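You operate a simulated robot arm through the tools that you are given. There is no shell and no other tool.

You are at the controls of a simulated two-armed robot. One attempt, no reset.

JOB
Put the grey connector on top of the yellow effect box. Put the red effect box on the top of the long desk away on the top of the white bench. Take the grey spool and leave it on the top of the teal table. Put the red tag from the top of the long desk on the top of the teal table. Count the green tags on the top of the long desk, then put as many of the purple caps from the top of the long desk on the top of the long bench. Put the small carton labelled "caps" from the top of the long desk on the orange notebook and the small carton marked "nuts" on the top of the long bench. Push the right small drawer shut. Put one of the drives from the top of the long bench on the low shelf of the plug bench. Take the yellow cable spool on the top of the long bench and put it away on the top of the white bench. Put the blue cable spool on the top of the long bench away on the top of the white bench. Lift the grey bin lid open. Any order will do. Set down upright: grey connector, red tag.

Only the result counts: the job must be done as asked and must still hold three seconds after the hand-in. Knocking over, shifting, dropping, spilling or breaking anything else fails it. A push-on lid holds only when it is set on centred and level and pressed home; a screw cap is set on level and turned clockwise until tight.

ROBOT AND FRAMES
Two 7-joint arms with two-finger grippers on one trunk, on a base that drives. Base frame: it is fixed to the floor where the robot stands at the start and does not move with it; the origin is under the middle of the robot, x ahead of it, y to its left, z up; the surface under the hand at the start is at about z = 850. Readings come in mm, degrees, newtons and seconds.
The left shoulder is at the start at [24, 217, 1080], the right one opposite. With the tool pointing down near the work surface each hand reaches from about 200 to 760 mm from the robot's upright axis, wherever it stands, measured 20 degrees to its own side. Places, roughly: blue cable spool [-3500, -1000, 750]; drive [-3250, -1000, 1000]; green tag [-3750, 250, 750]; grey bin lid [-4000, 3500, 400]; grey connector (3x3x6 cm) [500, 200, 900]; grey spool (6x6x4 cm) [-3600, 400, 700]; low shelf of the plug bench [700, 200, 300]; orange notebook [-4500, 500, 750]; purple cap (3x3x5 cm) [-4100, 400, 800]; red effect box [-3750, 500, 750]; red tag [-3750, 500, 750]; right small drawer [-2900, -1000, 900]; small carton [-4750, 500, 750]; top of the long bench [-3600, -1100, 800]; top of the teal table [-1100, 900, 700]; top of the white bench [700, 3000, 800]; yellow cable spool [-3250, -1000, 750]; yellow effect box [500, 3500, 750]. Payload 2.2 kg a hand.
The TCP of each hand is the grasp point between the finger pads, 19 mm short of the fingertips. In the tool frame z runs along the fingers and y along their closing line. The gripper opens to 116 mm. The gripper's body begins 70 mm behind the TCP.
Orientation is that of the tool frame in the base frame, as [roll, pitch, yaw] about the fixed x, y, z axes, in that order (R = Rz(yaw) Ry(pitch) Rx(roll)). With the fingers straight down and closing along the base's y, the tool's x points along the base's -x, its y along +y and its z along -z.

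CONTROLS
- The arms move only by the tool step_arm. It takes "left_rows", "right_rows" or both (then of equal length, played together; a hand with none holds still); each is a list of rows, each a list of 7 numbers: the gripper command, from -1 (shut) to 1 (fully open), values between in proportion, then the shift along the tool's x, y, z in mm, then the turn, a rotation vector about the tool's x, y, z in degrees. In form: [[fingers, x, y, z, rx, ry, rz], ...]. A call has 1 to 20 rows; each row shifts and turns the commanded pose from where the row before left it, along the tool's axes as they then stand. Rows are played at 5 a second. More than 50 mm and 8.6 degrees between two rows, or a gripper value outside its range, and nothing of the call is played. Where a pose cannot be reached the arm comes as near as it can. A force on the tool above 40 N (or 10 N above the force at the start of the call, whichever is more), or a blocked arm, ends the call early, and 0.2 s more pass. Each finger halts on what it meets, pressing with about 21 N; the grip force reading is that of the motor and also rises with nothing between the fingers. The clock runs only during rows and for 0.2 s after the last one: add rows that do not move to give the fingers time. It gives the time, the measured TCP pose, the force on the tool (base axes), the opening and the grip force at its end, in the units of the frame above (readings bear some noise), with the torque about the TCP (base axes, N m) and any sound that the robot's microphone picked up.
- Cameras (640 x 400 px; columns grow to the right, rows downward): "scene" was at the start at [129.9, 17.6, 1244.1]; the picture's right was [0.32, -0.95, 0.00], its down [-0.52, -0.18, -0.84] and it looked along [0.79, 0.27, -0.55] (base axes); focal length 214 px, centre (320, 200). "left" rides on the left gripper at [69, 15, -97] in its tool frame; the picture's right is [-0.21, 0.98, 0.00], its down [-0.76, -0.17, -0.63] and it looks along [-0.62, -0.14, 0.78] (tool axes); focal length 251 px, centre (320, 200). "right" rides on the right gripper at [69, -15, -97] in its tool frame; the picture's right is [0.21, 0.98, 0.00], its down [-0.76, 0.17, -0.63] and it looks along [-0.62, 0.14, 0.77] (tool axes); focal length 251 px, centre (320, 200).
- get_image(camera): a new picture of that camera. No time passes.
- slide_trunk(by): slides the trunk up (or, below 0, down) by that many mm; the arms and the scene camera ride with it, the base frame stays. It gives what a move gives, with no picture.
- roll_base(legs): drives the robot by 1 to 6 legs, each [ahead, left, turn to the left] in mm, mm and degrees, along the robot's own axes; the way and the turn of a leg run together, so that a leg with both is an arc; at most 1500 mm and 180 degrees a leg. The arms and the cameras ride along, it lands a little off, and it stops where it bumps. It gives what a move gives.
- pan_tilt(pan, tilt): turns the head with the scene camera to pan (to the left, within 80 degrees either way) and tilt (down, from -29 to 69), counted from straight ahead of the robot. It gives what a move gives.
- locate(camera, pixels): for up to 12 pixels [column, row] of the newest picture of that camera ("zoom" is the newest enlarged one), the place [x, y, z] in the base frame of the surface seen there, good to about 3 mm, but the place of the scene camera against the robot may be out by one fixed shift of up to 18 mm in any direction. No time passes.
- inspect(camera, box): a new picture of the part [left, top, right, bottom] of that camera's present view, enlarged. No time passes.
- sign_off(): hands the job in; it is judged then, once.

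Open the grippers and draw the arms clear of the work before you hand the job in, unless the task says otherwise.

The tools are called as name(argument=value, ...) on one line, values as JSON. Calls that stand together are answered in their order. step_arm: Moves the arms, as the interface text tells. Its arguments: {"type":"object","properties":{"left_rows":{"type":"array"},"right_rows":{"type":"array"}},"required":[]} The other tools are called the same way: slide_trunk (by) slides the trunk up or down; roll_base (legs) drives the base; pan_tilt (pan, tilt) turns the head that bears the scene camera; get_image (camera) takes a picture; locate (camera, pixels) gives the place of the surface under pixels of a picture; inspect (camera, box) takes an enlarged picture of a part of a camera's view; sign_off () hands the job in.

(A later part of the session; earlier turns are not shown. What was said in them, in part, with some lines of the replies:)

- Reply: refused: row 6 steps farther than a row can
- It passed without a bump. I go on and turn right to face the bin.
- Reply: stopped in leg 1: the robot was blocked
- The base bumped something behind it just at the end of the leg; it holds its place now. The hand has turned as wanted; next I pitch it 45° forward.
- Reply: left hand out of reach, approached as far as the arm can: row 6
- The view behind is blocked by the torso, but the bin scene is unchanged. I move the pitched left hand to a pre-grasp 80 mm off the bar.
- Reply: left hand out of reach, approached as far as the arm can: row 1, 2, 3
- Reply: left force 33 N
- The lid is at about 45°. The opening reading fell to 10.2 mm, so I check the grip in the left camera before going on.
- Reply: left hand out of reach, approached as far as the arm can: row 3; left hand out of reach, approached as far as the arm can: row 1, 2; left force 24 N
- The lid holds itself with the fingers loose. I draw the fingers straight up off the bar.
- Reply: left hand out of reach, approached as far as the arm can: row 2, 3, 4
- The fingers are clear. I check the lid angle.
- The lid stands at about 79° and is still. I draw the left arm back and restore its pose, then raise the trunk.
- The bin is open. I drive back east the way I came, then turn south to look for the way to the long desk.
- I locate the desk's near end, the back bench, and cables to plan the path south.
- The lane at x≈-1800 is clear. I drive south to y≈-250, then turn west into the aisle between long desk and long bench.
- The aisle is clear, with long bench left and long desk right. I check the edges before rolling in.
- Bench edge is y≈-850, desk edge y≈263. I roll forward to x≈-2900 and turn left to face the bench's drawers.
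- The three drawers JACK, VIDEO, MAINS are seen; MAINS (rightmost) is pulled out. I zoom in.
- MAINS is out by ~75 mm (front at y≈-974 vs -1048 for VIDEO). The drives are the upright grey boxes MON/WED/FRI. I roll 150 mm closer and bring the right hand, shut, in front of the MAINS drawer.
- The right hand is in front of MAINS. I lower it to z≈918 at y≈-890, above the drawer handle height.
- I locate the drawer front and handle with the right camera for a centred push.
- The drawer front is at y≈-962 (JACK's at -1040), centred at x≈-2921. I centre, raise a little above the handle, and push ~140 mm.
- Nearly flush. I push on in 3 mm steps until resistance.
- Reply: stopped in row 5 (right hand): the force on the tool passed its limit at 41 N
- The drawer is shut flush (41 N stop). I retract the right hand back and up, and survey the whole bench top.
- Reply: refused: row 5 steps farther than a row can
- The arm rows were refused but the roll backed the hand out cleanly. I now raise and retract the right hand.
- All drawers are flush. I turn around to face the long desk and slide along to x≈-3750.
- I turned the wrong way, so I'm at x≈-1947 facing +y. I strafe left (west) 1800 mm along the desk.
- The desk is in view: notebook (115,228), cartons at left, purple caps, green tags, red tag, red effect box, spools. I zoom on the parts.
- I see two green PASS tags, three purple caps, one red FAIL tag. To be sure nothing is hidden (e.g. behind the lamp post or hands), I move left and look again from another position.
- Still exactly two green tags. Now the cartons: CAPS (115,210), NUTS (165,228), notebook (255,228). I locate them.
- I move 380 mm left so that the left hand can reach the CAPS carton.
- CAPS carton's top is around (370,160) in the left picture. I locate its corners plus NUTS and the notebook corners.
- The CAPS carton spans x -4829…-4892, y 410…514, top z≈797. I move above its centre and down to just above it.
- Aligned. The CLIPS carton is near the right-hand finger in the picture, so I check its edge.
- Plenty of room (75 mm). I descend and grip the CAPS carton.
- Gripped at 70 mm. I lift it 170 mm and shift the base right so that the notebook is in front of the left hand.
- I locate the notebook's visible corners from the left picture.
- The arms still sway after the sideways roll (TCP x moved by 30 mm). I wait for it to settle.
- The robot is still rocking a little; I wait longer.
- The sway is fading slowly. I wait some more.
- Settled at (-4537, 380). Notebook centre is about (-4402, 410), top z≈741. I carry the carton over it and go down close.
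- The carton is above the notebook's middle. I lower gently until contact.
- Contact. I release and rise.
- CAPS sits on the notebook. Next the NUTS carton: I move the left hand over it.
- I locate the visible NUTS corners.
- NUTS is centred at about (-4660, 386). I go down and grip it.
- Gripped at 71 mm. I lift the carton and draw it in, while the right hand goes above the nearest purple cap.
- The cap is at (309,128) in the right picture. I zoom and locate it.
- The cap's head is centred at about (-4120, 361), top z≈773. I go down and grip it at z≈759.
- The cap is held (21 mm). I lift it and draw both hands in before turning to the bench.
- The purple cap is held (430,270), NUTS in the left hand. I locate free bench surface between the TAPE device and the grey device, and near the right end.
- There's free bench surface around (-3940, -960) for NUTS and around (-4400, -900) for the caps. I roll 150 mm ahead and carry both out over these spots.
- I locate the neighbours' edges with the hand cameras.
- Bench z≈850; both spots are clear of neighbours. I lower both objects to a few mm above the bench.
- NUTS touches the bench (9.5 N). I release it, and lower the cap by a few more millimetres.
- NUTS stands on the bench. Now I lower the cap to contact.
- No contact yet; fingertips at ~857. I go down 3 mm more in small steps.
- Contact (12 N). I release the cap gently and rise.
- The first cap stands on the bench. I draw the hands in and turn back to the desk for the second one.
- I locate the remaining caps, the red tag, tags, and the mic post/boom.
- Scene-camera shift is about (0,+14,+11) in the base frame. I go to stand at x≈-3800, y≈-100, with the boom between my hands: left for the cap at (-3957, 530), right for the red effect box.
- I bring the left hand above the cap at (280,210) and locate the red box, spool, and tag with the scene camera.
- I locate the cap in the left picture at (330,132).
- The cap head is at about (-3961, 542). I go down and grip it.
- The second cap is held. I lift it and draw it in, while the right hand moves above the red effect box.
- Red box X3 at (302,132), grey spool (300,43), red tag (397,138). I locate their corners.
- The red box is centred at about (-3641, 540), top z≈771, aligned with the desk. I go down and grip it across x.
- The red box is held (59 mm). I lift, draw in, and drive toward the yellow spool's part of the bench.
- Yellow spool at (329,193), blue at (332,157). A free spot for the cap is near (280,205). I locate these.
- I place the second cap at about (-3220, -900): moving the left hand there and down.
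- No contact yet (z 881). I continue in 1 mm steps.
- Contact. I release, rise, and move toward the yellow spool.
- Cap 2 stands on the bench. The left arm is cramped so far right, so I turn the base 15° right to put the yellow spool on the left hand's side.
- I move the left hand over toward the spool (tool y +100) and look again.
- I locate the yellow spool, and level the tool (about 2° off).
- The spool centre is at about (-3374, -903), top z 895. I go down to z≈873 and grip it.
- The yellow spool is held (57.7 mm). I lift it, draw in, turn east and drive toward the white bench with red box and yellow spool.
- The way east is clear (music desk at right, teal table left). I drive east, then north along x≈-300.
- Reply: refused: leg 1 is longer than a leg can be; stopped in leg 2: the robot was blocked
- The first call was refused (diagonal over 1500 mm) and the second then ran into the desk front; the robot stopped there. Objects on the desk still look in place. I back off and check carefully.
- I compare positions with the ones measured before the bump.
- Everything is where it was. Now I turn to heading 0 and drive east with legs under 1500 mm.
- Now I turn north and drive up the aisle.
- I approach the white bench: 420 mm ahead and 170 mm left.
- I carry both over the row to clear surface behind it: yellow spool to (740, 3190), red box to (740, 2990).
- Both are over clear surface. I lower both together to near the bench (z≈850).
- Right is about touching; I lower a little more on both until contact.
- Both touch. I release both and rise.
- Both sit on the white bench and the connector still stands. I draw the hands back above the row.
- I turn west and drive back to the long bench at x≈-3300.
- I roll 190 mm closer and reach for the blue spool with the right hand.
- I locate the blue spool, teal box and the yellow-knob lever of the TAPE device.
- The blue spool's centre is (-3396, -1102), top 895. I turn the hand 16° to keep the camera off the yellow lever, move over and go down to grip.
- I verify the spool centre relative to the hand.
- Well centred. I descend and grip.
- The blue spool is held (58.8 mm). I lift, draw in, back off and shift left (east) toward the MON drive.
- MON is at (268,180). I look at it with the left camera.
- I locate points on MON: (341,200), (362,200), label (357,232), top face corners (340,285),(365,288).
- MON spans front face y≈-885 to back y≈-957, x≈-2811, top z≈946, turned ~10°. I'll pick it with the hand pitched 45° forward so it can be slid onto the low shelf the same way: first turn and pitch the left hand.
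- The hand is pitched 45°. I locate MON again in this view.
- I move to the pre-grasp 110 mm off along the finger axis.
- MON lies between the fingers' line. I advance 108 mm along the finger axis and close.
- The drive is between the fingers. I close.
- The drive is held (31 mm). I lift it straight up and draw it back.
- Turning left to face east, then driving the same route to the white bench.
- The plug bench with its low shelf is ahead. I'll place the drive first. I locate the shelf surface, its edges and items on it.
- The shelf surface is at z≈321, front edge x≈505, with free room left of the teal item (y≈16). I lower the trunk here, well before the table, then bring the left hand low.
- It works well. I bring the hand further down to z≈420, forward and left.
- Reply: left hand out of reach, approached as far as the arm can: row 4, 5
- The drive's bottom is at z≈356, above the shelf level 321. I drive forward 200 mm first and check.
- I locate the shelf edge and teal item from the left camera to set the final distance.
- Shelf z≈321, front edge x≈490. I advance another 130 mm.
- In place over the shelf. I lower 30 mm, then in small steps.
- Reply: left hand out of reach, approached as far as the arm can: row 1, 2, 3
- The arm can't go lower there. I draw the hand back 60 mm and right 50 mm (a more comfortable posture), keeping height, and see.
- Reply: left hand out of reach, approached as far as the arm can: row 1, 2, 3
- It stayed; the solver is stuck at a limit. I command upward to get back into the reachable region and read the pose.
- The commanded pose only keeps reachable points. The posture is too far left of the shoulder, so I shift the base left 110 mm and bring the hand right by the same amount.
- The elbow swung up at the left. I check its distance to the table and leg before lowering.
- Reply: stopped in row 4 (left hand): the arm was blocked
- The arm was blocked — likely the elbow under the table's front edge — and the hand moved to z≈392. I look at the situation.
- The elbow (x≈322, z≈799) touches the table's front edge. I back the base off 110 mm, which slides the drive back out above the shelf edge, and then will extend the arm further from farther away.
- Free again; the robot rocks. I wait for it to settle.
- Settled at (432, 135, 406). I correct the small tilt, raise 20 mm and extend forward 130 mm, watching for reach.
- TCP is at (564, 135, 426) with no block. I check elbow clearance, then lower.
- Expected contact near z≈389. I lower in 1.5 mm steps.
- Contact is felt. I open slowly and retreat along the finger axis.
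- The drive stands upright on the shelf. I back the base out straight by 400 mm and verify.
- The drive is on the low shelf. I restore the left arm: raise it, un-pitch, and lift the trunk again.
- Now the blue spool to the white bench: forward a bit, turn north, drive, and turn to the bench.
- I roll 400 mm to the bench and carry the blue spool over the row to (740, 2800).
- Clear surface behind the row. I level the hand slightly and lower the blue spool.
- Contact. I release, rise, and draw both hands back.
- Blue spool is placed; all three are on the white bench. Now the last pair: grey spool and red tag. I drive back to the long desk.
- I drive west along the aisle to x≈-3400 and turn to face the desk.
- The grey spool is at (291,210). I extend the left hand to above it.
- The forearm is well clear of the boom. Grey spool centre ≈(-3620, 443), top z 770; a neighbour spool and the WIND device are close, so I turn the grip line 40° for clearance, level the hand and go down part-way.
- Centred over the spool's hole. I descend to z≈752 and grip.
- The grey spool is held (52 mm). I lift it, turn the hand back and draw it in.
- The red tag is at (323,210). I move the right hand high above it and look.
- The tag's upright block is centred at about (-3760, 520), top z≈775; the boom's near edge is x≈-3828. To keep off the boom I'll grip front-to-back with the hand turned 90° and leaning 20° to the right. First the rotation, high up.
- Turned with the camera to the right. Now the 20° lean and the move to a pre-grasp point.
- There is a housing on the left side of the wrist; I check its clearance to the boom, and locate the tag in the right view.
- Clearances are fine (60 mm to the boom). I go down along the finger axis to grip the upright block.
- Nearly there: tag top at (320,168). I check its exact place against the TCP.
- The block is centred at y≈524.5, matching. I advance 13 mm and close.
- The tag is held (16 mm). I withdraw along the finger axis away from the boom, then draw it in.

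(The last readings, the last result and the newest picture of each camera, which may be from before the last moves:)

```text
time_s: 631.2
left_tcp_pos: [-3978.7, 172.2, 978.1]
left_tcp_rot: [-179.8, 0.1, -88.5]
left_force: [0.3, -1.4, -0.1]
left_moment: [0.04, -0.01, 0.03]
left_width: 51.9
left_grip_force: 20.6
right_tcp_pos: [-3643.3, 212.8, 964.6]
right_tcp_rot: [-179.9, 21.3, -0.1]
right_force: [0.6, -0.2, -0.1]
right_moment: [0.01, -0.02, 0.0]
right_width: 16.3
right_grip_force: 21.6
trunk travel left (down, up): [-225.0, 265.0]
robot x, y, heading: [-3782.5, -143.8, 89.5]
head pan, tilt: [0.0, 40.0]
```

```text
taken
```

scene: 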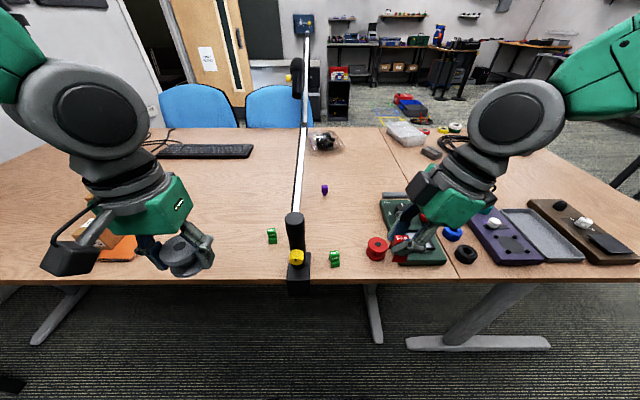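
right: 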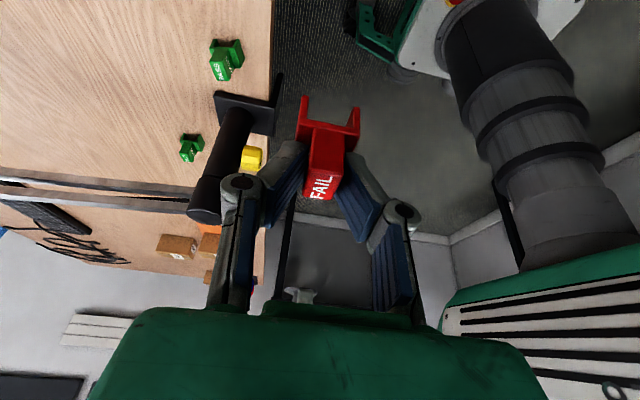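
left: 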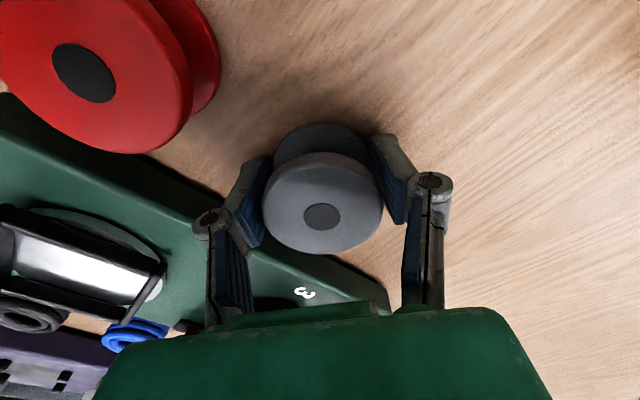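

Both objects are in hand and the desk is in order (two green tags standing). I drive east to the south end of the teal table.

roll_base(legs=[[-70, 0, 0], [0, 0, -89.5], [1480, 0, 0], [1200, 0, 0], [0, 0, 90]])

pan_tilt(pan=0, tilt=35)

get_image(camera="scene")

```text
time_s: 652.5
left_tcp_pos: [-1305.0, 163.7, 977.5]
left_tcp_rot: [-179.7, 0.0, -86.9]
left_force: [0.2, -0.5, -0.1]
left_moment: [-0.01, 0.0, -0.01]
left_width: 51.3
left_grip_force: 21.1
right_tcp_pos: [-970.3, 213.4, 964.6]
right_tcp_rot: [-180.0, 21.2, 1.6]
right_force: [-0.4, -0.3, -0.5]
right_moment: [0.02, 0.0, -0.01]
right_width: 16.2
right_grip_force: 20.7
trunk travel left (down, up): [-225.0, 265.0]
robot x, y, heading: [-1094.5, -147.9, 91.5]
head pan, tilt: [0.0, 40.0]
```

```text
time_s: 653.2
left_tcp_pos: [-1305.4, 161.6, 978.3]
left_tcp_rot: [-179.8, 0.1, -86.8]
left_force: [0.6, 0.4, -0.8]
left_moment: [-0.01, -0.02, 0.02]
left_width: 51.4
left_grip_force: 20.9
right_tcp_pos: [-970.4, 212.2, 965.6]
right_tcp_rot: [-179.9, 21.2, 1.7]
right_force: [-0.9, 0.3, 0.0]
right_moment: [0.0, 0.07, 0.02]
right_width: 16.2
right_grip_force: 21.1
trunk travel left (down, up): [-225.0, 265.0]
robot x, y, heading: [-1094.1, -147.5, 91.6]
head pan, tilt: [0.0, 35.0]
```

```text
taken
```

scene: 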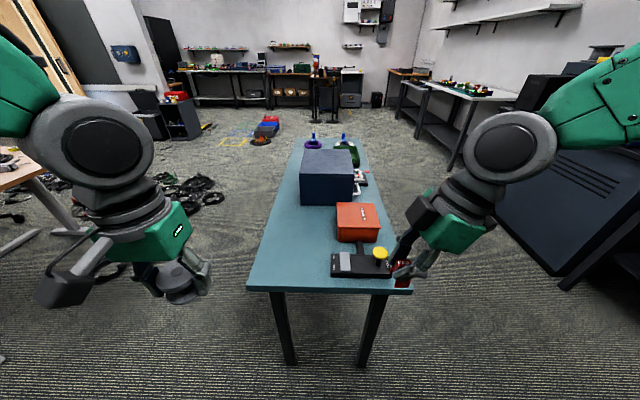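

The table's south-west part is free: around (290,265) and (300,225). I locate the edges and devices.

locate(camera="scene", pixels=[[250, 290], [330, 290], [300, 265], [280, 230], [335, 262], [337, 225], [303, 195], [320, 235], [275, 210], [410, 290], [290, 250], [345, 275]])

inspect(camera="scene", box=[230, 130, 430, 310])

```text
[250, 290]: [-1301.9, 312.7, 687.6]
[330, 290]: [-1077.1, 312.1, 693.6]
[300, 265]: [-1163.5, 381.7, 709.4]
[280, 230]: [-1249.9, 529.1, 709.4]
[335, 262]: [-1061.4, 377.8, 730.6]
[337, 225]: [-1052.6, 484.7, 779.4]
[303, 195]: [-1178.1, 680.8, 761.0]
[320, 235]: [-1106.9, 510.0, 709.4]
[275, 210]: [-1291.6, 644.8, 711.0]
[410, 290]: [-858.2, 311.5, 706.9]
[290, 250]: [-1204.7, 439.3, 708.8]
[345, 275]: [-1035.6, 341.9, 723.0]
```

```text
2.22 times, centred on (330, 220) of scene
```

zoom: 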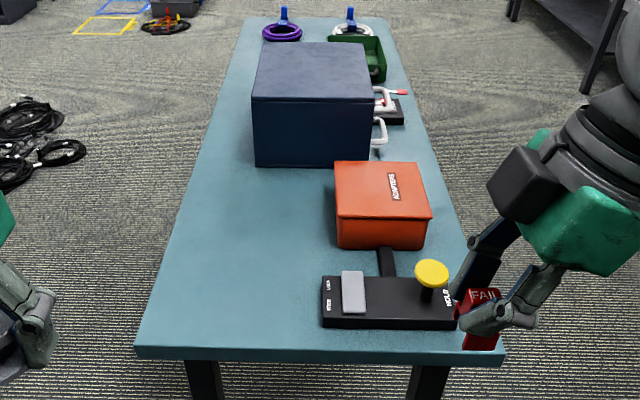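

Table top z≈720, free area x -1290…-1090, y 340…650. I shift the base 105 mm left and bring the tag above (-1140, 430).

roll_base(legs=[[0, 105, -1.6]])

step_arm(right_rows=[[-1, 0, 0, -30, 0, 0, 0], [-1, 0, 0, 0, 0, 0, 0], [-1, 0, 0, 0, 0, 0, 0], [-1, 0, 0, 0, 0, 0, 0], [-1, 0, 0, 0, 0, 0, 0], [-1, 0, 0, 0, 0, 0, 0], [-1, 0, 0, 0, 0, 0, 0], [-1, 0, 0, 0, 0, 0, 0], [-1, 0, 0, 0, 0, 0, 0], [-1, 0, 0, 0, 0, 0, 0], [-1, 0, 0, 0, 0, 0, 0], [-1, 0, 0, 0, 0, 0, 0], [-1, 0, 0, 0, 0, 0, 0], [-1, 0, 0, 0, 0, 0, 0], [-1, 0, 0, 0, 0, 0, 0], [-1, 0, 0, 0, 0, 0, 0]])

step_arm(right_rows=[[-1, 0, 0, 0, 0, 0, 0], [-1, 0, 0, 0, 0, 0, 0]])

```text
time_s: 654.3
left_tcp_pos: [-1357.6, 167.9, 984.3]
left_tcp_rot: [178.1, 0.2, -88.4]
left_force: [2.1, 1.6, -0.5]
left_moment: [-0.08, 0.16, -0.04]
left_width: 51.4
left_grip_force: 21.0
right_tcp_pos: [-1023.1, 208.1, 960.0]
right_tcp_rot: [180.0, 23.4, -0.1]
right_force: [1.5, -0.3, -0.8]
right_moment: [0.04, 0.16, -0.02]
right_width: 16.0
right_grip_force: 20.9
trunk travel left (down, up): [-225.0, 265.0]
robot x, y, heading: [-1191.5, -148.0, 90.3]
head pan, tilt: [0.0, 35.0]
```

```text
time_s: 657.9
left_tcp_pos: [-1411.8, 163.1, 974.0]
left_tcp_rot: [-178.4, 0.3, -88.6]
left_force: [-0.3, 0.4, -0.1]
left_moment: [0.05, -0.07, 0.06]
left_width: 51.5
left_grip_force: 21.2
right_tcp_pos: [-1066.5, 204.3, 997.5]
right_tcp_rot: [-179.8, 19.9, 0.0]
right_force: [-1.2, 0.2, 0.8]
right_moment: [0.01, -0.08, 0.02]
right_width: 16.0
right_grip_force: 20.8
trunk travel left (down, up): [-225.0, 265.0]
robot x, y, heading: [-1187.9, -147.9, 89.8]
head pan, tilt: [0.0, 35.0]
stopped in row 16 (right hand): the arm was blocked; the commanded pose is now the measured one
```

```text
time_s: 658.7
left_tcp_pos: [-1406.7, 162.1, 973.7]
left_tcp_rot: [-178.5, 0.5, -88.7]
left_force: [-1.0, 0.1, -1.0]
left_moment: [0.01, -0.07, 0.01]
left_width: 51.3
left_grip_force: 20.9
right_tcp_pos: [-1059.9, 200.6, 999.1]
right_tcp_rot: [-179.7, 19.9, -0.1]
right_force: [-1.3, -0.7, 0.5]
right_moment: [0.04, -0.07, 0.01]
right_width: 16.1
right_grip_force: 21.4
trunk travel left (down, up): [-225.0, 265.0]
robot x, y, heading: [-1185.0, -145.8, 89.7]
head pan, tilt: [0.0, 35.0]
stopped in row 2 (right hand): the arm was blocked; the commanded pose is now the measured one
```

A "blocked" note during swaying — I check with pictures that nothing touches.

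get_image(camera="scene")

get_image(camera="right")

```text
taken
```

scene: 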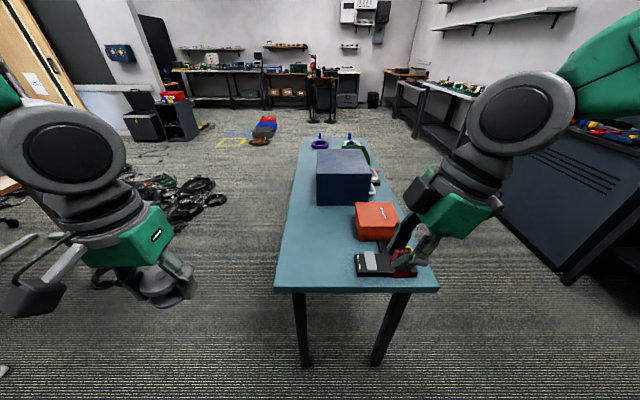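

```text
taken
```

right: 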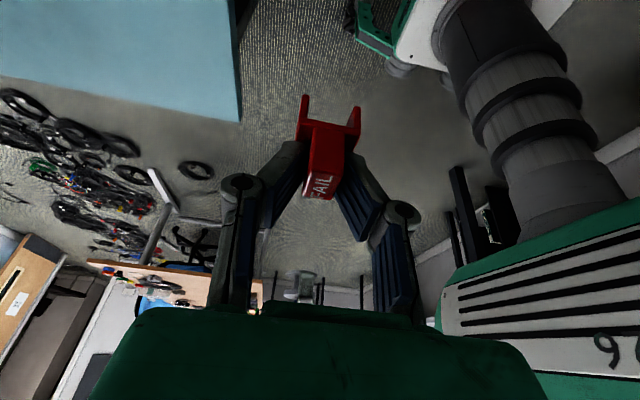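

Nothing touches. I wait for the sway to die using idle rows.

step_arm(left_rows=[[-1, 0, 0, 0, 0, 0, 0], [-1, 0, 0, 0, 0, 0, 0], [-1, 0, 0, 0, 0, 0, 0], [-1, 0, 0, 0, 0, 0, 0], [-1, 0, 0, 0, 0, 0, 0], [-1, 0, 0, 0, 0, 0, 0], [-1, 0, 0, 0, 0, 0, 0], [-1, 0, 0, 0, 0, 0, 0], [-1, 0, 0, 0, 0, 0, 0], [-1, 0, 0, 0, 0, 0, 0], [-1, 0, 0, 0, 0, 0, 0], [-1, 0, 0, 0, 0, 0, 0], [-1, 0, 0, 0, 0, 0, 0], [-1, 0, 0, 0, 0, 0, 0], [-1, 0, 0, 0, 0, 0, 0], [-1, 0, 0, 0, 0, 0, 0], [-1, 0, 0, 0, 0, 0, 0], [-1, 0, 0, 0, 0, 0, 0], [-1, 0, 0, 0, 0, 0, 0], [-1, 0, 0, 0, 0, 0, 0]])

step_arm(left_rows=[[-1, 0, 0, 0, 0, 0, 0], [-1, 0, 0, 0, 0, 0, 0], [-1, 0, 0, 0, 0, 0, 0], [-1, 0, 0, 0, 0, 0, 0], [-1, 0, 0, 0, 0, 0, 0], [-1, 0, 0, 0, 0, 0, 0], [-1, 0, 0, 0, 0, 0, 0], [-1, 0, 0, 0, 0, 0, 0], [-1, 0, 0, 0, 0, 0, 0], [-1, 0, 0, 0, 0, 0, 0], [-1, 0, 0, 0, 0, 0, 0], [-1, 0, 0, 0, 0, 0, 0], [-1, 0, 0, 0, 0, 0, 0], [-1, 0, 0, 0, 0, 0, 0], [-1, 0, 0, 0, 0, 0, 0], [-1, 0, 0, 0, 0, 0, 0], [-1, 0, 0, 0, 0, 0, 0], [-1, 0, 0, 0, 0, 0, 0]])

step_arm(left_rows=[[-1, 0, 0, 0, 0, 0, 0], [-1, 0, 0, 0, 0, 0, 0]])

```text
time_s: 662.9
left_tcp_pos: [-1405.8, 163.1, 974.8]
left_tcp_rot: [-178.7, 0.5, -88.7]
left_force: [-0.6, -0.6, -0.1]
left_moment: [0.03, -0.03, 0.02]
left_width: 51.3
left_grip_force: 20.5
right_tcp_pos: [-1059.9, 202.9, 998.3]
right_tcp_rot: [-179.6, 20.0, -0.2]
right_force: [0.0, 0.0, 0.6]
right_moment: [-0.02, -0.03, -0.04]
right_width: 16.2
right_grip_force: 20.8
trunk travel left (down, up): [-225.0, 265.0]
robot x, y, heading: [-1183.0, -148.2, 89.7]
head pan, tilt: [0.0, 35.0]
```

```text
time_s: 666.7
left_tcp_pos: [-1375.3, 163.3, 979.1]
left_tcp_rot: [179.9, 0.6, -88.9]
left_force: [-1.1, 0.6, 0.0]
left_moment: [-0.08, 0.04, -0.02]
left_width: 51.4
left_grip_force: 21.2
right_tcp_pos: [-1027.6, 202.1, 996.5]
right_tcp_rot: [-179.8, 21.5, -0.4]
right_force: [0.3, 0.7, 0.8]
right_moment: [-0.03, 0.05, -0.01]
right_width: 15.7
right_grip_force: 20.4
trunk travel left (down, up): [-225.0, 265.0]
robot x, y, heading: [-1175.5, -147.7, 89.8]
head pan, tilt: [0.0, 35.0]
```

```text
time_s: 667.3
left_tcp_pos: [-1408.6, 162.3, 973.3]
left_tcp_rot: [-178.5, 0.6, -88.6]
left_force: [-1.9, -1.0, -1.1]
left_moment: [-0.01, -0.09, 0.01]
left_width: 51.2
left_grip_force: 21.4
right_tcp_pos: [-1062.2, 202.8, 999.0]
right_tcp_rot: [-179.7, 19.9, -0.1]
right_force: [-0.5, -0.3, 0.1]
right_moment: [0.02, -0.08, 0.04]
right_width: 15.7
right_grip_force: 20.7
trunk travel left (down, up): [-225.0, 265.0]
robot x, y, heading: [-1180.8, -144.0, 89.8]
head pan, tilt: [0.0, 35.0]
```

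The sway (±20 mm sideways) persists; I wait longer.

step_arm(left_rows=[[-1, 0, 0, 0, 0, 0, 0], [-1, 0, 0, 0, 0, 0, 0], [-1, 0, 0, 0, 0, 0, 0], [-1, 0, 0, 0, 0, 0, 0], [-1, 0, 0, 0, 0, 0, 0], [-1, 0, 0, 0, 0, 0, 0], [-1, 0, 0, 0, 0, 0, 0], [-1, 0, 0, 0, 0, 0, 0], [-1, 0, 0, 0, 0, 0, 0], [-1, 0, 0, 0, 0, 0, 0], [-1, 0, 0, 0, 0, 0, 0], [-1, 0, 0, 0, 0, 0, 0], [-1, 0, 0, 0, 0, 0, 0], [-1, 0, 0, 0, 0, 0, 0], [-1, 0, 0, 0, 0, 0, 0], [-1, 0, 0, 0, 0, 0, 0], [-1, 0, 0, 0, 0, 0, 0], [-1, 0, 0, 0, 0, 0, 0], [-1, 0, 0, 0, 0, 0, 0], [-1, 0, 0, 0, 0, 0, 0]])

step_arm(left_rows=[[-1, 0, 0, 0, 0, 0, 0], [-1, 0, 0, 0, 0, 0, 0], [-1, 0, 0, 0, 0, 0, 0], [-1, 0, 0, 0, 0, 0, 0], [-1, 0, 0, 0, 0, 0, 0], [-1, 0, 0, 0, 0, 0, 0], [-1, 0, 0, 0, 0, 0, 0], [-1, 0, 0, 0, 0, 0, 0], [-1, 0, 0, 0, 0, 0, 0], [-1, 0, 0, 0, 0, 0, 0], [-1, 0, 0, 0, 0, 0, 0], [-1, 0, 0, 0, 0, 0, 0], [-1, 0, 0, 0, 0, 0, 0], [-1, 0, 0, 0, 0, 0, 0], [-1, 0, 0, 0, 0, 0, 0], [-1, 0, 0, 0, 0, 0, 0], [-1, 0, 0, 0, 0, 0, 0], [-1, 0, 0, 0, 0, 0, 0], [-1, 0, 0, 0, 0, 0, 0]])

step_arm(left_rows=[[-1, 0, 0, 0, 0, 0, 0]])

step_arm(left_rows=[[-1, 0, 0, 0, 0, 0, 0]])

step_arm(left_rows=[[-1, 0, 0, 0, 0, 0, 0]])

```text
time_s: 671.5
left_tcp_pos: [-1405.4, 162.4, 974.4]
left_tcp_rot: [-178.7, 0.6, -88.5]
left_force: [-0.9, -0.9, 0.2]
left_moment: [-0.02, -0.06, -0.03]
left_width: 51.3
left_grip_force: 20.7
right_tcp_pos: [-1058.2, 201.5, 1000.2]
right_tcp_rot: [-179.7, 20.1, -0.3]
right_force: [-0.9, 0.2, 0.1]
right_moment: [0.02, -0.06, 0.01]
right_width: 16.2
right_grip_force: 20.9
trunk travel left (down, up): [-225.0, 265.0]
robot x, y, heading: [-1178.9, -148.0, 89.8]
head pan, tilt: [0.0, 35.0]
```

```text
time_s: 675.5
left_tcp_pos: [-1391.4, 163.3, 976.3]
left_tcp_rot: [-179.2, 0.7, -88.7]
left_force: [0.3, 0.5, -0.6]
left_moment: [-0.03, -0.05, -0.03]
left_width: 51.1
left_grip_force: 21.4
right_tcp_pos: [-1045.2, 202.6, 997.9]
right_tcp_rot: [-179.8, 20.7, -0.3]
right_force: [-0.3, -0.2, -0.2]
right_moment: [-0.03, -0.01, -0.01]
right_width: 16.1
right_grip_force: 20.8
trunk travel left (down, up): [-225.0, 265.0]
robot x, y, heading: [-1181.7, -147.7, 90.1]
head pan, tilt: [0.0, 35.0]
```

```text
time_s: 675.9
left_tcp_pos: [-1390.7, 162.4, 976.8]
left_tcp_rot: [-179.4, 0.6, -88.8]
left_force: [-0.8, -1.1, 0.4]
left_moment: [0.0, -0.06, -0.02]
left_width: 51.3
left_grip_force: 21.3
right_tcp_pos: [-1043.6, 202.7, 998.2]
right_tcp_rot: [-179.8, 20.9, -0.4]
right_force: [0.5, -0.4, -0.1]
right_moment: [0.03, -0.02, -0.02]
right_width: 16.4
right_grip_force: 21.2
trunk travel left (down, up): [-225.0, 265.0]
robot x, y, heading: [-1175.8, -147.8, 89.8]
head pan, tilt: [0.0, 35.0]
```

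```text
time_s: 676.3
left_tcp_pos: [-1388.6, 163.6, 977.3]
left_tcp_rot: [-179.4, 0.6, -88.9]
left_force: [0.2, 0.1, -0.6]
left_moment: [-0.07, 0.01, -0.01]
left_width: 51.3
left_grip_force: 21.0
right_tcp_pos: [-1042.4, 201.6, 996.5]
right_tcp_rot: [-179.8, 21.0, -0.2]
right_force: [-0.6, 0.1, -0.5]
right_moment: [-0.01, 0.03, -0.01]
right_width: 16.0
right_grip_force: 20.9
trunk travel left (down, up): [-225.0, 265.0]
robot x, y, heading: [-1180.9, -149.2, 90.0]
head pan, tilt: [0.0, 35.0]
```

```text
time_s: 676.7
left_tcp_pos: [-1392.9, 163.8, 976.7]
left_tcp_rot: [-179.1, 0.6, -88.9]
left_force: [-0.3, 1.2, -0.9]
left_moment: [0.02, -0.03, -0.01]
left_width: 51.2
left_grip_force: 20.7
right_tcp_pos: [-1045.1, 203.0, 997.9]
right_tcp_rot: [-179.8, 20.7, -0.3]
right_force: [-0.7, 0.3, -0.7]
right_moment: [0.01, -0.03, 0.05]
right_width: 15.9
right_grip_force: 21.0
trunk travel left (down, up): [-225.0, 265.0]
robot x, y, heading: [-1179.4, -147.9, 90.1]
head pan, tilt: [0.0, 35.0]
```

Settled. I carry the tag to above (-1140, 430) and down to ~20 mm above the table.

step_arm(right_rows=[[-1, -15, -38, 5.7, 0, 0, 0], [-1, -15, -38, 5.7, 0, 0, 0], [-1, -15, -38, 5.7, 0, 0, 0], [-1, -15, -38, 5.7, 0, 0, 0], [-1, -15, -38, 5.7, 0, 0, 0], [-1, -15, -38, 5.7, 0, 0, 0], [-1, 15.1, 0, 39.8, 0, 0, 0], [-1, 15.1, 0, 39.8, 0, 0, 0], [-1, 15.1, 0, 39.8, 0, 0, 0], [-1, 15.1, 0, 39.8, 0, 0, 0], [-1, 0, 0, 0, 0, 0, 0], [-1, 0, 0, 0, 0, 0, 0]])

get_image(camera="right")

inspect(camera="scene", box=[260, 160, 440, 310])

```text
time_s: 679.3
left_tcp_pos: [-1391.5, 163.2, 977.7]
left_tcp_rot: [-179.4, 0.5, -88.8]
left_force: [-0.3, 0.1, 0.4]
left_moment: [-0.01, 0.0, -0.01]
left_width: 51.2
left_grip_force: 21.7
right_tcp_pos: [-1139.2, 432.1, 827.6]
right_tcp_rot: [-179.7, 20.8, -0.3]
right_force: [0.3, 0.0, -1.7]
right_moment: [0.04, 0.03, 0.0]
right_width: 16.0
right_grip_force: 20.7
trunk travel left (down, up): [-225.0, 265.0]
robot x, y, heading: [-1176.5, -147.5, 89.7]
head pan, tilt: [0.0, 35.0]
```

```text
taken
```

right: 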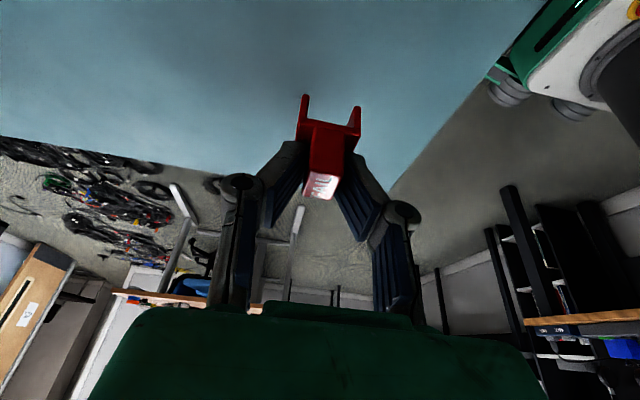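

```text
2.67 times, centred on (350, 235) of scene
```

zoom: 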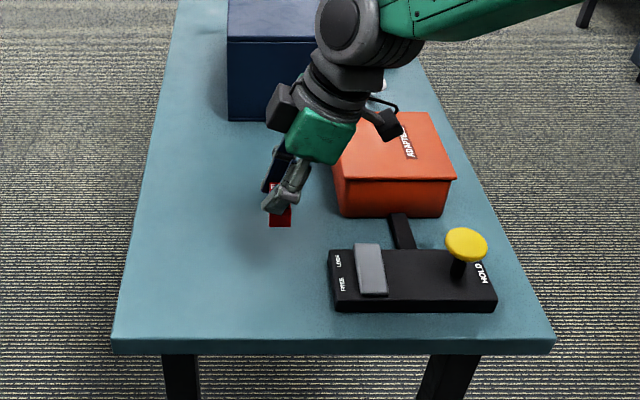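

I check the table height, then lower.

locate(camera="right", pixels=[[200, 60], [400, 100], [330, 60], [260, 120], [380, 60]])

step_arm(right_rows=[[-1, 10.6, 0, 28, 0, 0, 0], [-1, 5.3, 0, 14, 0, 0, 0], [-1, 2.5, 0, 6.5, 0, 0, 0], [-1, 0, 0, 0, 0, 0, 0]])

```text
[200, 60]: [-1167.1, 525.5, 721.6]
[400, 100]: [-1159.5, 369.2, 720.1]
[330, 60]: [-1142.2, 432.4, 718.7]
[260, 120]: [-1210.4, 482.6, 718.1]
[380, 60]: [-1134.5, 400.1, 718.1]
```

```text
time_s: 680.3
left_tcp_pos: [-1390.8, 162.5, 977.3]
left_tcp_rot: [-179.3, 0.6, -88.8]
left_force: [1.2, 1.0, -1.0]
left_moment: [0.04, -0.01, 0.01]
left_width: 51.3
left_grip_force: 20.8
right_tcp_pos: [-1139.0, 431.7, 775.3]
right_tcp_rot: [-179.9, 20.8, -0.3]
right_force: [-0.5, 0.3, 0.0]
right_moment: [-0.02, 0.0, 0.01]
right_width: 16.2
right_grip_force: 21.1
trunk travel left (down, up): [-225.0, 265.0]
robot x, y, heading: [-1179.6, -148.6, 90.0]
head pan, tilt: [0.0, 35.0]
```

step_arm(right_rows=[[-1, 1.8, 0, 4.7, 0, 0, 0], [-1, 1.1, 0, 2.8, 0, 0, 0], [-1, 0.4, 0, 0.9, 0, 0, 0], [-1, 0, 0, 0, 0, 0, 0]])

inspect(camera="scene", box=[310, 180, 380, 250])

```text
time_s: 681.3
left_tcp_pos: [-1390.3, 163.0, 977.3]
left_tcp_rot: [-179.2, 0.6, -88.8]
left_force: [0.0, 0.7, -0.3]
left_moment: [-0.03, -0.02, -0.02]
left_width: 51.3
left_grip_force: 21.4
right_tcp_pos: [-1139.0, 431.7, 767.4]
right_tcp_rot: [-179.7, 20.8, -0.3]
right_force: [0.0, 0.2, -0.5]
right_moment: [0.03, -0.01, -0.03]
right_width: 16.2
right_grip_force: 20.8
trunk travel left (down, up): [-225.0, 265.0]
robot x, y, heading: [-1177.9, -145.5, 89.5]
head pan, tilt: [0.0, 35.0]
```

```text
5.71 times, centred on (345, 215) of scene
```

zoom: 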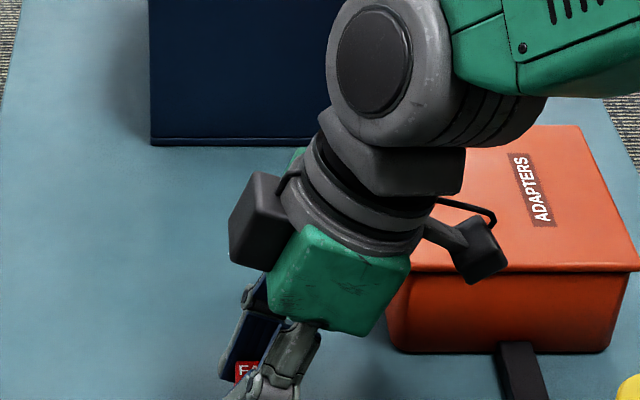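

step_arm(right_rows=[[-1, 0.4, 0, 0.9, 0, 0, 0], [-1, 0.4, 0, 0.9, 0, 0, 0], [-1, 0.4, 0, 0.9, 0, 0, 0], [-1, 0, 0, 0, 0, 0, 0]])

```text
time_s: 682.3
left_tcp_pos: [-1390.5, 163.9, 977.1]
left_tcp_rot: [-179.3, 0.7, -88.8]
left_force: [-0.5, -0.1, -1.2]
left_moment: [0.01, 0.01, 0.04]
left_width: 51.7
left_grip_force: 20.9
right_tcp_pos: [-1138.3, 432.4, 764.8]
right_tcp_rot: [-179.7, 20.7, -0.3]
right_force: [-1.0, -0.2, -0.2]
right_moment: [-0.02, 0.02, 0.0]
right_width: 16.0
right_grip_force: 20.5
trunk travel left (down, up): [-225.0, 265.0]
robot x, y, heading: [-1181.1, -147.2, 89.7]
head pan, tilt: [0.0, 35.0]
```

step_arm(right_rows=[[-1, 0.4, 0, 0.9, 0, 0, 0], [-1, 0.4, 0, 0.9, 0, 0, 0], [-1, 0, 0, 0, 0, 0, 0]])

```text
time_s: 683.1
left_tcp_pos: [-1391.0, 161.7, 977.0]
left_tcp_rot: [-179.3, 0.7, -88.8]
left_force: [0.3, -0.1, 0.4]
left_moment: [0.03, 0.01, 0.01]
left_width: 51.7
left_grip_force: 20.7
right_tcp_pos: [-1139.1, 431.7, 764.4]
right_tcp_rot: [-179.7, 20.8, -0.3]
right_force: [0.5, -0.7, 5.7]
right_moment: [-0.03, 0.0, 0.02]
right_width: 16.3
right_grip_force: 21.0
trunk travel left (down, up): [-225.0, 265.0]
robot x, y, heading: [-1178.1, -150.2, 89.7]
head pan, tilt: [0.0, 35.0]
```

Contact. I open slowly and withdraw along the finger axis.

step_arm(right_rows=[[-0.65, 0, 0, 0, 0, 0, 0], [-0.55, 0, 0, 0, 0, 0, 0], [-0.4, 0, 0, 0, 0, 0, 0], [-0.2, 0, 0, 0, 0, 0, 0], [-0.2, 0, 0, -15, 0, 0, 0], [-0.2, 0, 0, -30, 0, 0, 0], [-0.2, 0, 0, -45, 0, 0, 0], [-0.2, 0, 0, -45, 0, 0, 0], [-0.2, 0, 0, 0, 0, 0, 0]])

get_image(camera="right")

inspect(camera="scene", box=[280, 180, 400, 280])

```text
time_s: 685.1
left_tcp_pos: [-1391.2, 164.3, 977.2]
left_tcp_rot: [-179.2, 0.6, -88.8]
left_force: [0.6, 0.6, 0.2]
left_moment: [-0.05, -0.02, 0.0]
left_width: 51.4
left_grip_force: 20.9
right_tcp_pos: [-1089.8, 431.9, 887.3]
right_tcp_rot: [-179.8, 20.8, -0.3]
right_force: [0.7, 0.0, 0.5]
right_moment: [0.02, 0.01, 0.02]
right_width: 46.0
right_grip_force: 0.2
trunk travel left (down, up): [-225.0, 265.0]
robot x, y, heading: [-1177.6, -149.0, 89.8]
head pan, tilt: [0.0, 35.0]
```

```text
taken
```

right: 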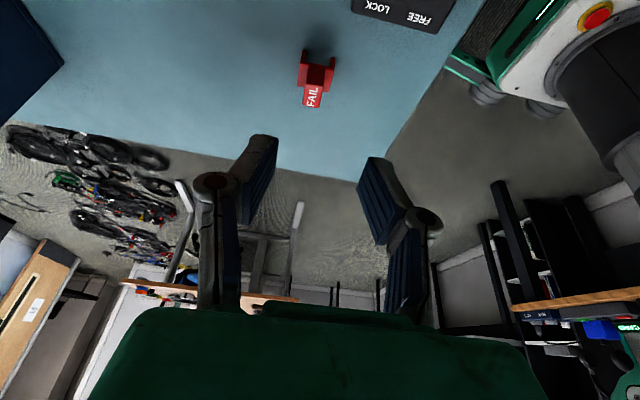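

```text
4.00 times, centred on (340, 230) of scene
```

zoom: 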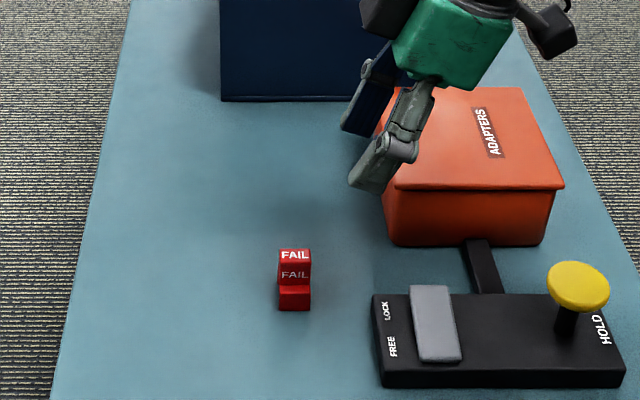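

The red tag stands upright on the teal table. I retract the right hand, then bring the left hand with the grey spool over (-1240, 480).

step_arm(right_rows=[[0, 0, 0, -45, 0, 0, 0], [0, 0, 45, -20, 0, 0, 0], [0, 0, 45, 0, 0, 0, 0], [0, 0, 45, 0, 0, 0, 0], [0, 10, 45, 0, 0, 0, 0], [0, 20, 40, 0, 0, 0, 0], [0, 30, 0, 0, 0, 0, 0]])

step_arm(left_rows=[[-1, -39.6, -18.9, 0, 0, 0, 0], [-1, -39.6, -18.9, 0, 0, 0, 0], [-1, -39.6, -18.9, 0, 0, 0, 0], [-1, -39.6, -18.9, 0, 0, 0, 0], [-1, -39.6, -18.9, 0, 0, 0, 0], [-1, -39.6, -18.9, 0, 0, 0, 0], [-1, -39.6, -18.9, 0, 0, 0, 0], [-1, -39.6, -18.9, 0, 0, 0, 0], [-1, 0, 0, 45, 0, 0, 0], [-1, 0, 0, 45, 0, 0, 0], [-1, 0, 0, 30, 0, 0, 0], [-1, 0, 0, 0, 0, 0, 0]])

get_image(camera="left")

get_image(camera="scene")

```text
time_s: 686.7
left_tcp_pos: [-1388.8, 163.1, 978.3]
left_tcp_rot: [-179.5, 0.5, -88.8]
left_force: [0.0, 0.2, 0.0]
left_moment: [-0.02, 0.03, 0.01]
left_width: 51.3
left_grip_force: 21.7
right_tcp_pos: [-1009.2, 210.6, 926.8]
right_tcp_rot: [-179.9, 20.9, -0.5]
right_force: [0.6, 0.2, -0.3]
right_moment: [-0.02, 0.0, 0.02]
right_width: 58.0
right_grip_force: 0.1
trunk travel left (down, up): [-225.0, 265.0]
robot x, y, heading: [-1179.0, -150.8, 90.0]
head pan, tilt: [0.0, 35.0]
```

```text
time_s: 689.3
left_tcp_pos: [-1244.5, 484.0, 862.5]
left_tcp_rot: [-179.3, 0.7, -88.8]
left_force: [0.6, -0.8, 0.5]
left_moment: [-0.03, -0.01, 0.0]
left_width: 51.4
left_grip_force: 20.6
right_tcp_pos: [-1010.2, 212.1, 927.7]
right_tcp_rot: [-179.8, 20.9, -0.3]
right_force: [-0.7, 0.0, -0.4]
right_moment: [0.01, 0.02, 0.01]
right_width: 58.1
right_grip_force: 0.1
trunk travel left (down, up): [-225.0, 265.0]
robot x, y, heading: [-1178.9, -147.9, 89.9]
head pan, tilt: [0.0, 35.0]
```

```text
taken
```

left: 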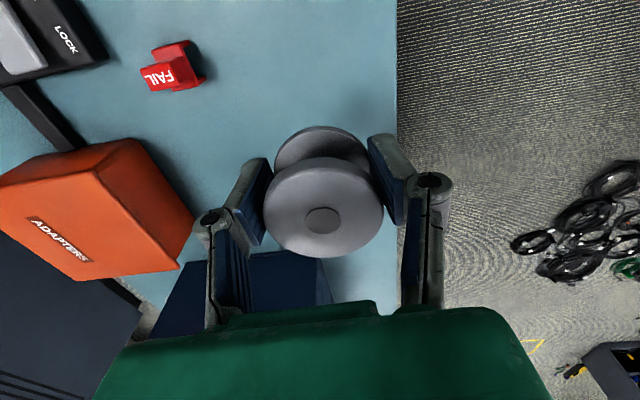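

```text
taken
```

scene: 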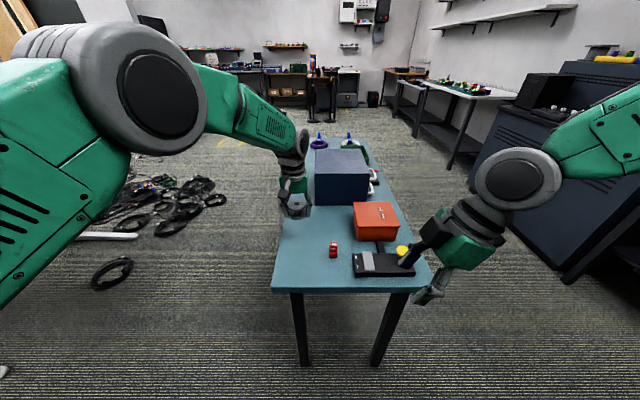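

Over the free area. I shift 12 mm inward and lower to near the table.

step_arm(left_rows=[[-1, 0, -12, 30, 0, 0, 0], [-1, 0, 0, 45, 0, 0, 0], [-1, 0, 0, 28, 0, 0, 0], [-1, 0, 0, 10, 0, 0, 0], [-1, 0, 0, 0, 0, 0, 0]])

```text
time_s: 690.5
left_tcp_pos: [-1230.4, 486.0, 749.9]
left_tcp_rot: [-179.4, 0.6, -88.8]
left_force: [0.3, -0.1, 0.2]
left_moment: [-0.01, 0.0, 0.04]
left_width: 51.5
left_grip_force: 21.0
right_tcp_pos: [-1010.6, 210.4, 928.5]
right_tcp_rot: [-179.8, 20.9, -0.3]
right_force: [-0.6, 0.6, 0.1]
right_moment: [-0.01, 0.0, 0.01]
right_width: 58.0
right_grip_force: 0.1
trunk travel left (down, up): [-225.0, 265.0]
robot x, y, heading: [-1180.5, -146.1, 89.4]
head pan, tilt: [0.0, 35.0]
```

step_arm(left_rows=[[-1, 0, 0, 4, 0, 0, 0], [-1, 0, 0, 2, 0, 0, 0], [-1, 0, 0, 1, 0, 0, 0], [-1, 0, 0, 0, 0, 0, 0]])

```text
time_s: 691.5
left_tcp_pos: [-1230.7, 486.9, 744.5]
left_tcp_rot: [-179.4, 0.9, -88.8]
left_force: [0.6, 0.9, 5.0]
left_moment: [-0.11, 0.06, 0.0]
left_width: 51.3
left_grip_force: 21.2
right_tcp_pos: [-1011.7, 211.6, 927.6]
right_tcp_rot: [-179.8, 20.8, -0.3]
right_force: [-0.3, -0.3, -0.3]
right_moment: [-0.01, -0.02, 0.0]
right_width: 58.1
right_grip_force: 0.1
trunk travel left (down, up): [-225.0, 265.0]
robot x, y, heading: [-1178.5, -149.6, 89.9]
head pan, tilt: [0.0, 35.0]
```

Contact (5 N). I release and rise, then look.

step_arm(left_rows=[[0.0, 0, 0, 0, 0, 0, 0], [0.15, 0, 0, 0, 0, 0, 0], [0.25, 0, 0, 0, 0, 0, 0], [0.25, 0, 0, -25, 0, 0, 0], [0.25, 0, 0, -45, 0, 0, 0], [0.25, 0, 0, -45, 0, 0, 0], [0.25, 0, 0, -45, 0, 0, 0], [0.1, 45, 15, -10, 0, 0, 0], [0, 45, 15, 0, 0, 0, 0], [0, 45, 15, 0, 0, 0, 0], [0, 45, 15, 0, 0, 0, 0], [0, 45, 15, 0, 0, 0, 0], [0, 45, 15, 0, 0, 0, 0]])

get_image(camera="scene")

inspect(camera="scene", box=[260, 170, 420, 300])

```text
time_s: 694.3
left_tcp_pos: [-1317.1, 211.1, 908.3]
left_tcp_rot: [-179.4, 0.7, -88.9]
left_force: [-0.1, -0.3, 0.3]
left_moment: [0.02, -0.02, -0.02]
left_width: 58.0
left_grip_force: 0.1
right_tcp_pos: [-1011.7, 209.8, 928.9]
right_tcp_rot: [-179.7, 20.8, -0.3]
right_force: [0.2, 0.0, 0.2]
right_moment: [0.0, -0.02, -0.03]
right_width: 58.0
right_grip_force: 0.1
trunk travel left (down, up): [-225.0, 265.0]
robot x, y, heading: [-1176.6, -144.3, 90.1]
head pan, tilt: [0.0, 35.0]
```

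```text
taken
```

scene: 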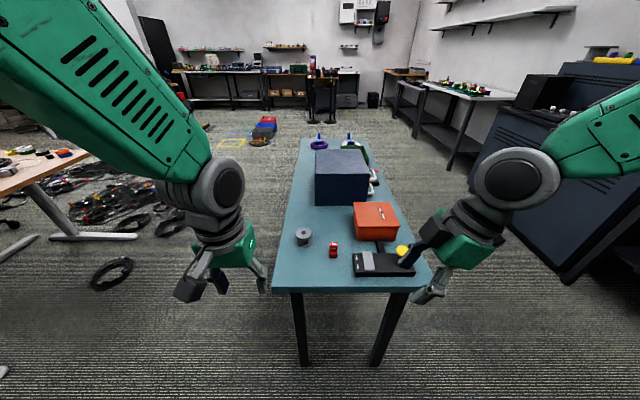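

```text
3.08 times, centred on (340, 235) of scene
```

zoom: 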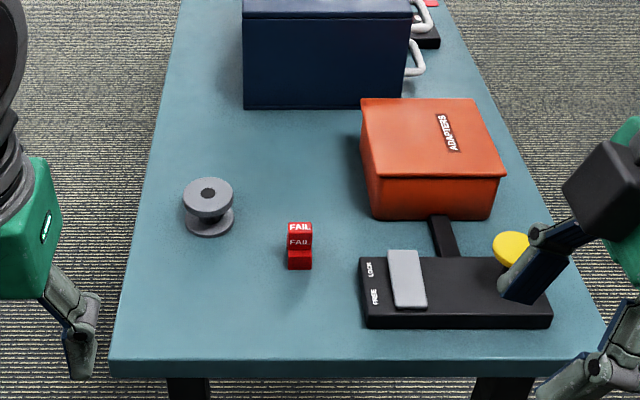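

Both items sit on the teal table. Finally I verify the bin lid from here by panning left.

pan_tilt(pan=38, tilt=15)

get_image(camera="scene")

inspect(camera="scene", box=[270, 140, 370, 220])

```text
time_s: 695.4
left_tcp_pos: [-1316.5, 212.4, 909.1]
left_tcp_rot: [-179.3, 0.7, -88.8]
left_force: [0.2, 0.4, -0.5]
left_moment: [0.04, -0.02, -0.03]
left_width: 57.9
left_grip_force: 0.1
right_tcp_pos: [-1012.1, 210.5, 927.6]
right_tcp_rot: [-179.8, 20.8, -0.4]
right_force: [0.5, 0.6, 0.5]
right_moment: [0.02, -0.01, -0.02]
right_width: 58.0
right_grip_force: 0.0
trunk travel left (down, up): [-225.0, 265.0]
robot x, y, heading: [-1179.1, -145.1, 89.8]
head pan, tilt: [38.0, 15.0]
```

```text
taken
```

scene: 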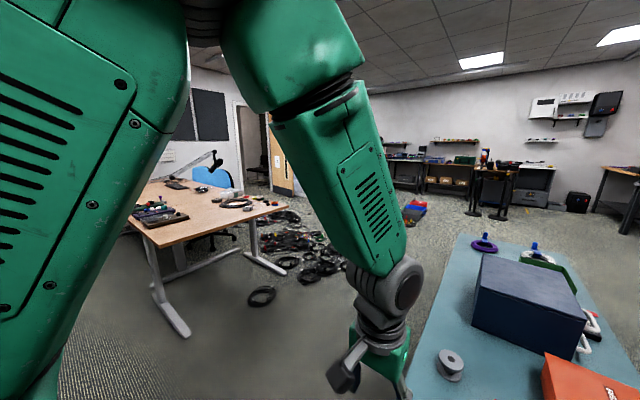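

```text
5.00 times, centred on (320, 180) of scene
```

zoom: 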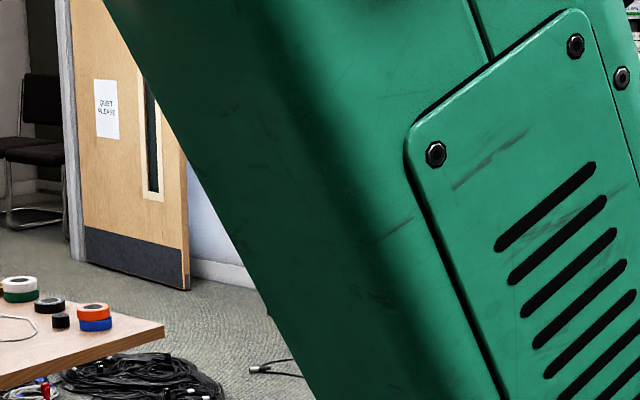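

The arm hides it. I turn the base left 42° to look between the arms.

roll_base(legs=[[0, 0, 42]])

pan_tilt(pan=-5, tilt=15)

get_image(camera="scene")

inspect(camera="scene", box=[270, 130, 390, 230])

```text
time_s: 697.7
left_tcp_pos: [-1521.3, 28.7, 908.7]
left_tcp_rot: [-179.4, 0.6, -47.0]
left_force: [-0.3, -0.3, -0.3]
left_moment: [-0.01, -0.03, -0.02]
left_width: 58.1
left_grip_force: 0.1
right_tcp_pos: [-1292.3, 231.6, 927.6]
right_tcp_rot: [-179.8, 20.8, 41.6]
right_force: [-0.4, 0.1, 0.5]
right_moment: [0.0, 0.02, -0.02]
right_width: 58.0
right_grip_force: 0.0
trunk travel left (down, up): [-225.0, 265.0]
robot x, y, heading: [-1177.0, -143.3, 131.7]
head pan, tilt: [38.0, 15.0]
```

```text
time_s: 698.8
left_tcp_pos: [-1520.2, 27.1, 910.0]
left_tcp_rot: [-179.3, 0.7, -46.8]
left_force: [-0.1, -0.5, -0.7]
left_moment: [0.01, 0.01, 0.0]
left_width: 58.0
left_grip_force: 0.0
right_tcp_pos: [-1291.6, 229.6, 929.3]
right_tcp_rot: [-179.7, 20.9, 41.6]
right_force: [-0.2, -0.7, 0.4]
right_moment: [-0.01, 0.03, 0.01]
right_width: 58.1
right_grip_force: 0.2
trunk travel left (down, up): [-225.0, 265.0]
robot x, y, heading: [-1177.3, -147.7, 132.0]
head pan, tilt: [-5.0, 15.0]
```

```text
taken
```

scene: 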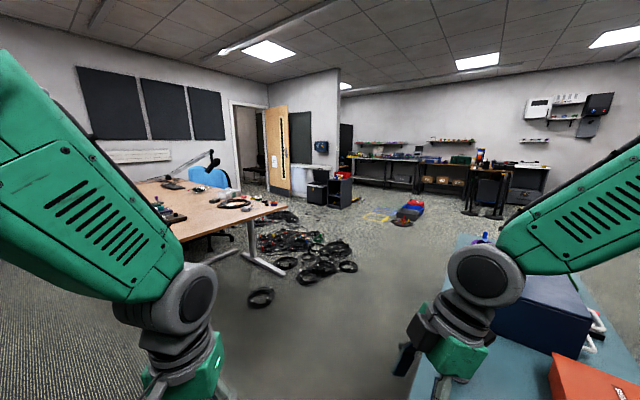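

```text
4.00 times, centred on (330, 180) of scene
```

zoom: 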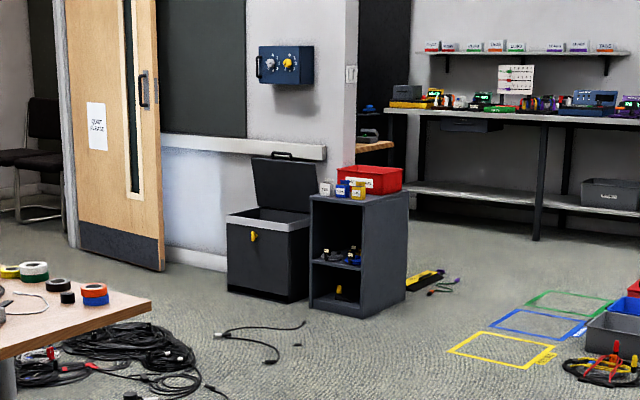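

The bin lid is open and everything else is in place. I open the grippers, back the robot off a little, and then hand in.

roll_base(legs=[[-120, 0, 0]])

step_arm(left_rows=[[0.5, 0, 0, 0, 0, 0, 0], [1, 0, 0, 0, 0, 0, 0], [1, 0, 0, 0, 0, 0, 0], [1, 0, 0, 0, 0, 0, 0]], right_rows=[[0.5, 0, 0, 0, 0, 0, 0], [1, 0, 0, 0, 0, 0, 0], [1, 0, 0, 0, 0, 0, 0], [1, 0, 0, 0, 0, 0, 0]])

pan_tilt(pan=-50, tilt=30)

get_image(camera="scene")

```text
time_s: 700.0
left_tcp_pos: [-1440.3, -61.3, 910.7]
left_tcp_rot: [-179.4, 0.8, -46.8]
left_force: [-0.1, 0.6, -0.5]
left_moment: [-0.02, 0.03, -0.02]
left_width: 57.9
left_grip_force: 0.1
right_tcp_pos: [-1212.4, 141.5, 929.1]
right_tcp_rot: [-179.6, 20.8, 41.7]
right_force: [0.5, 0.5, 0.0]
right_moment: [0.01, 0.0, 0.0]
right_width: 58.0
right_grip_force: 0.0
trunk travel left (down, up): [-225.0, 265.0]
robot x, y, heading: [-1100.2, -239.4, 131.7]
head pan, tilt: [-5.0, 15.0]
```

```text
time_s: 701.0
left_tcp_pos: [-1439.5, -64.4, 909.9]
left_tcp_rot: [-179.4, 0.9, -46.9]
left_force: [0.5, -0.3, -1.2]
left_moment: [0.04, 0.02, -0.01]
left_width: 115.9
left_grip_force: 0.0
right_tcp_pos: [-1211.4, 139.1, 928.7]
right_tcp_rot: [-179.5, 20.9, 41.6]
right_force: [0.2, -0.4, 0.6]
right_moment: [-0.01, 0.03, 0.01]
right_width: 115.9
right_grip_force: 0.2
trunk travel left (down, up): [-225.0, 265.0]
robot x, y, heading: [-1103.4, -237.1, 131.9]
head pan, tilt: [-5.0, 15.0]
```

```text
time_s: 702.2
left_tcp_pos: [-1440.3, -63.3, 910.3]
left_tcp_rot: [-179.3, 0.9, -46.9]
left_force: [0.5, 0.6, -0.6]
left_moment: [0.01, -0.01, -0.01]
left_width: 115.9
left_grip_force: 0.0
right_tcp_pos: [-1211.9, 139.7, 929.3]
right_tcp_rot: [-179.4, 20.9, 41.7]
right_force: [0.0, 0.7, -0.4]
right_moment: [0.01, 0.01, 0.01]
right_width: 116.0
right_grip_force: 0.1
trunk travel left (down, up): [-225.0, 265.0]
robot x, y, heading: [-1099.1, -233.8, 131.8]
head pan, tilt: [-50.0, 30.0]
```

```text
taken
```

scene: 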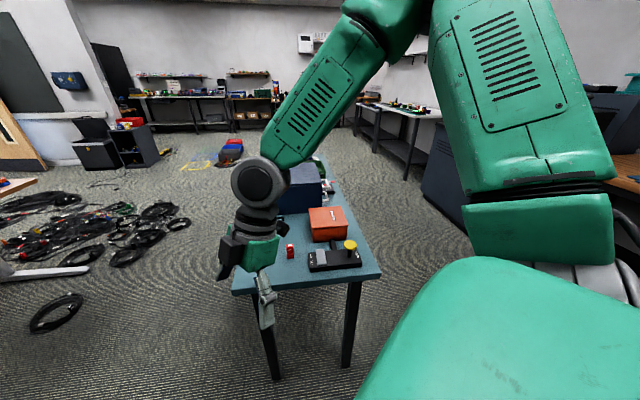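

The tag stands on the teal table, the bin is open, both hands are empty, open and clear. I hand in.

sign_off()

```text
The job is handed in.
```

I handed the job in with every item done. The result has not come back yet.

| Item | Where it ended up |
|---|---|
| Grey connector | Upright on the yellow effect box |
| Red effect box, yellow spool, blue spool | On the white bench, behind the existing row |
| Grey spool, red tag | On the teal table, the tag upright |
| Purple caps | Two on the long bench, because I counted two green tags on the long desk |
| Carton "CAPS" | On the orange notebook |
| Carton "NUTS" | On the long bench |
| Right small drawer (MAINS) | Pushed shut, flush with the others |
| Drive labelled MON | Standing on the low shelf of the plug bench |
| Grey bin lid | Open at about 79°; it was still open when I looked from across the room at the end |

Some contacts and crossings along the way could matter for the "nothing else disturbed" rule:
- **Bin area:** I drove over a loose floor cable to reach the bin, and the base bumped something behind it while backing up. The cables looked the same at the end, but I could not see what the base touched.
- **Long desk:** The base ran into the desk front after a drive command was refused. The objects I rechecked on the desk were where they had been, within the sway of the camera.
- **Plug bench:** My left elbow apparently pressed against the table's front edge while I was placing the drive. The things on the bench still looked upright afterwards.

I did not go back to the long bench, the desk or the white bench for a last look just before handing in.
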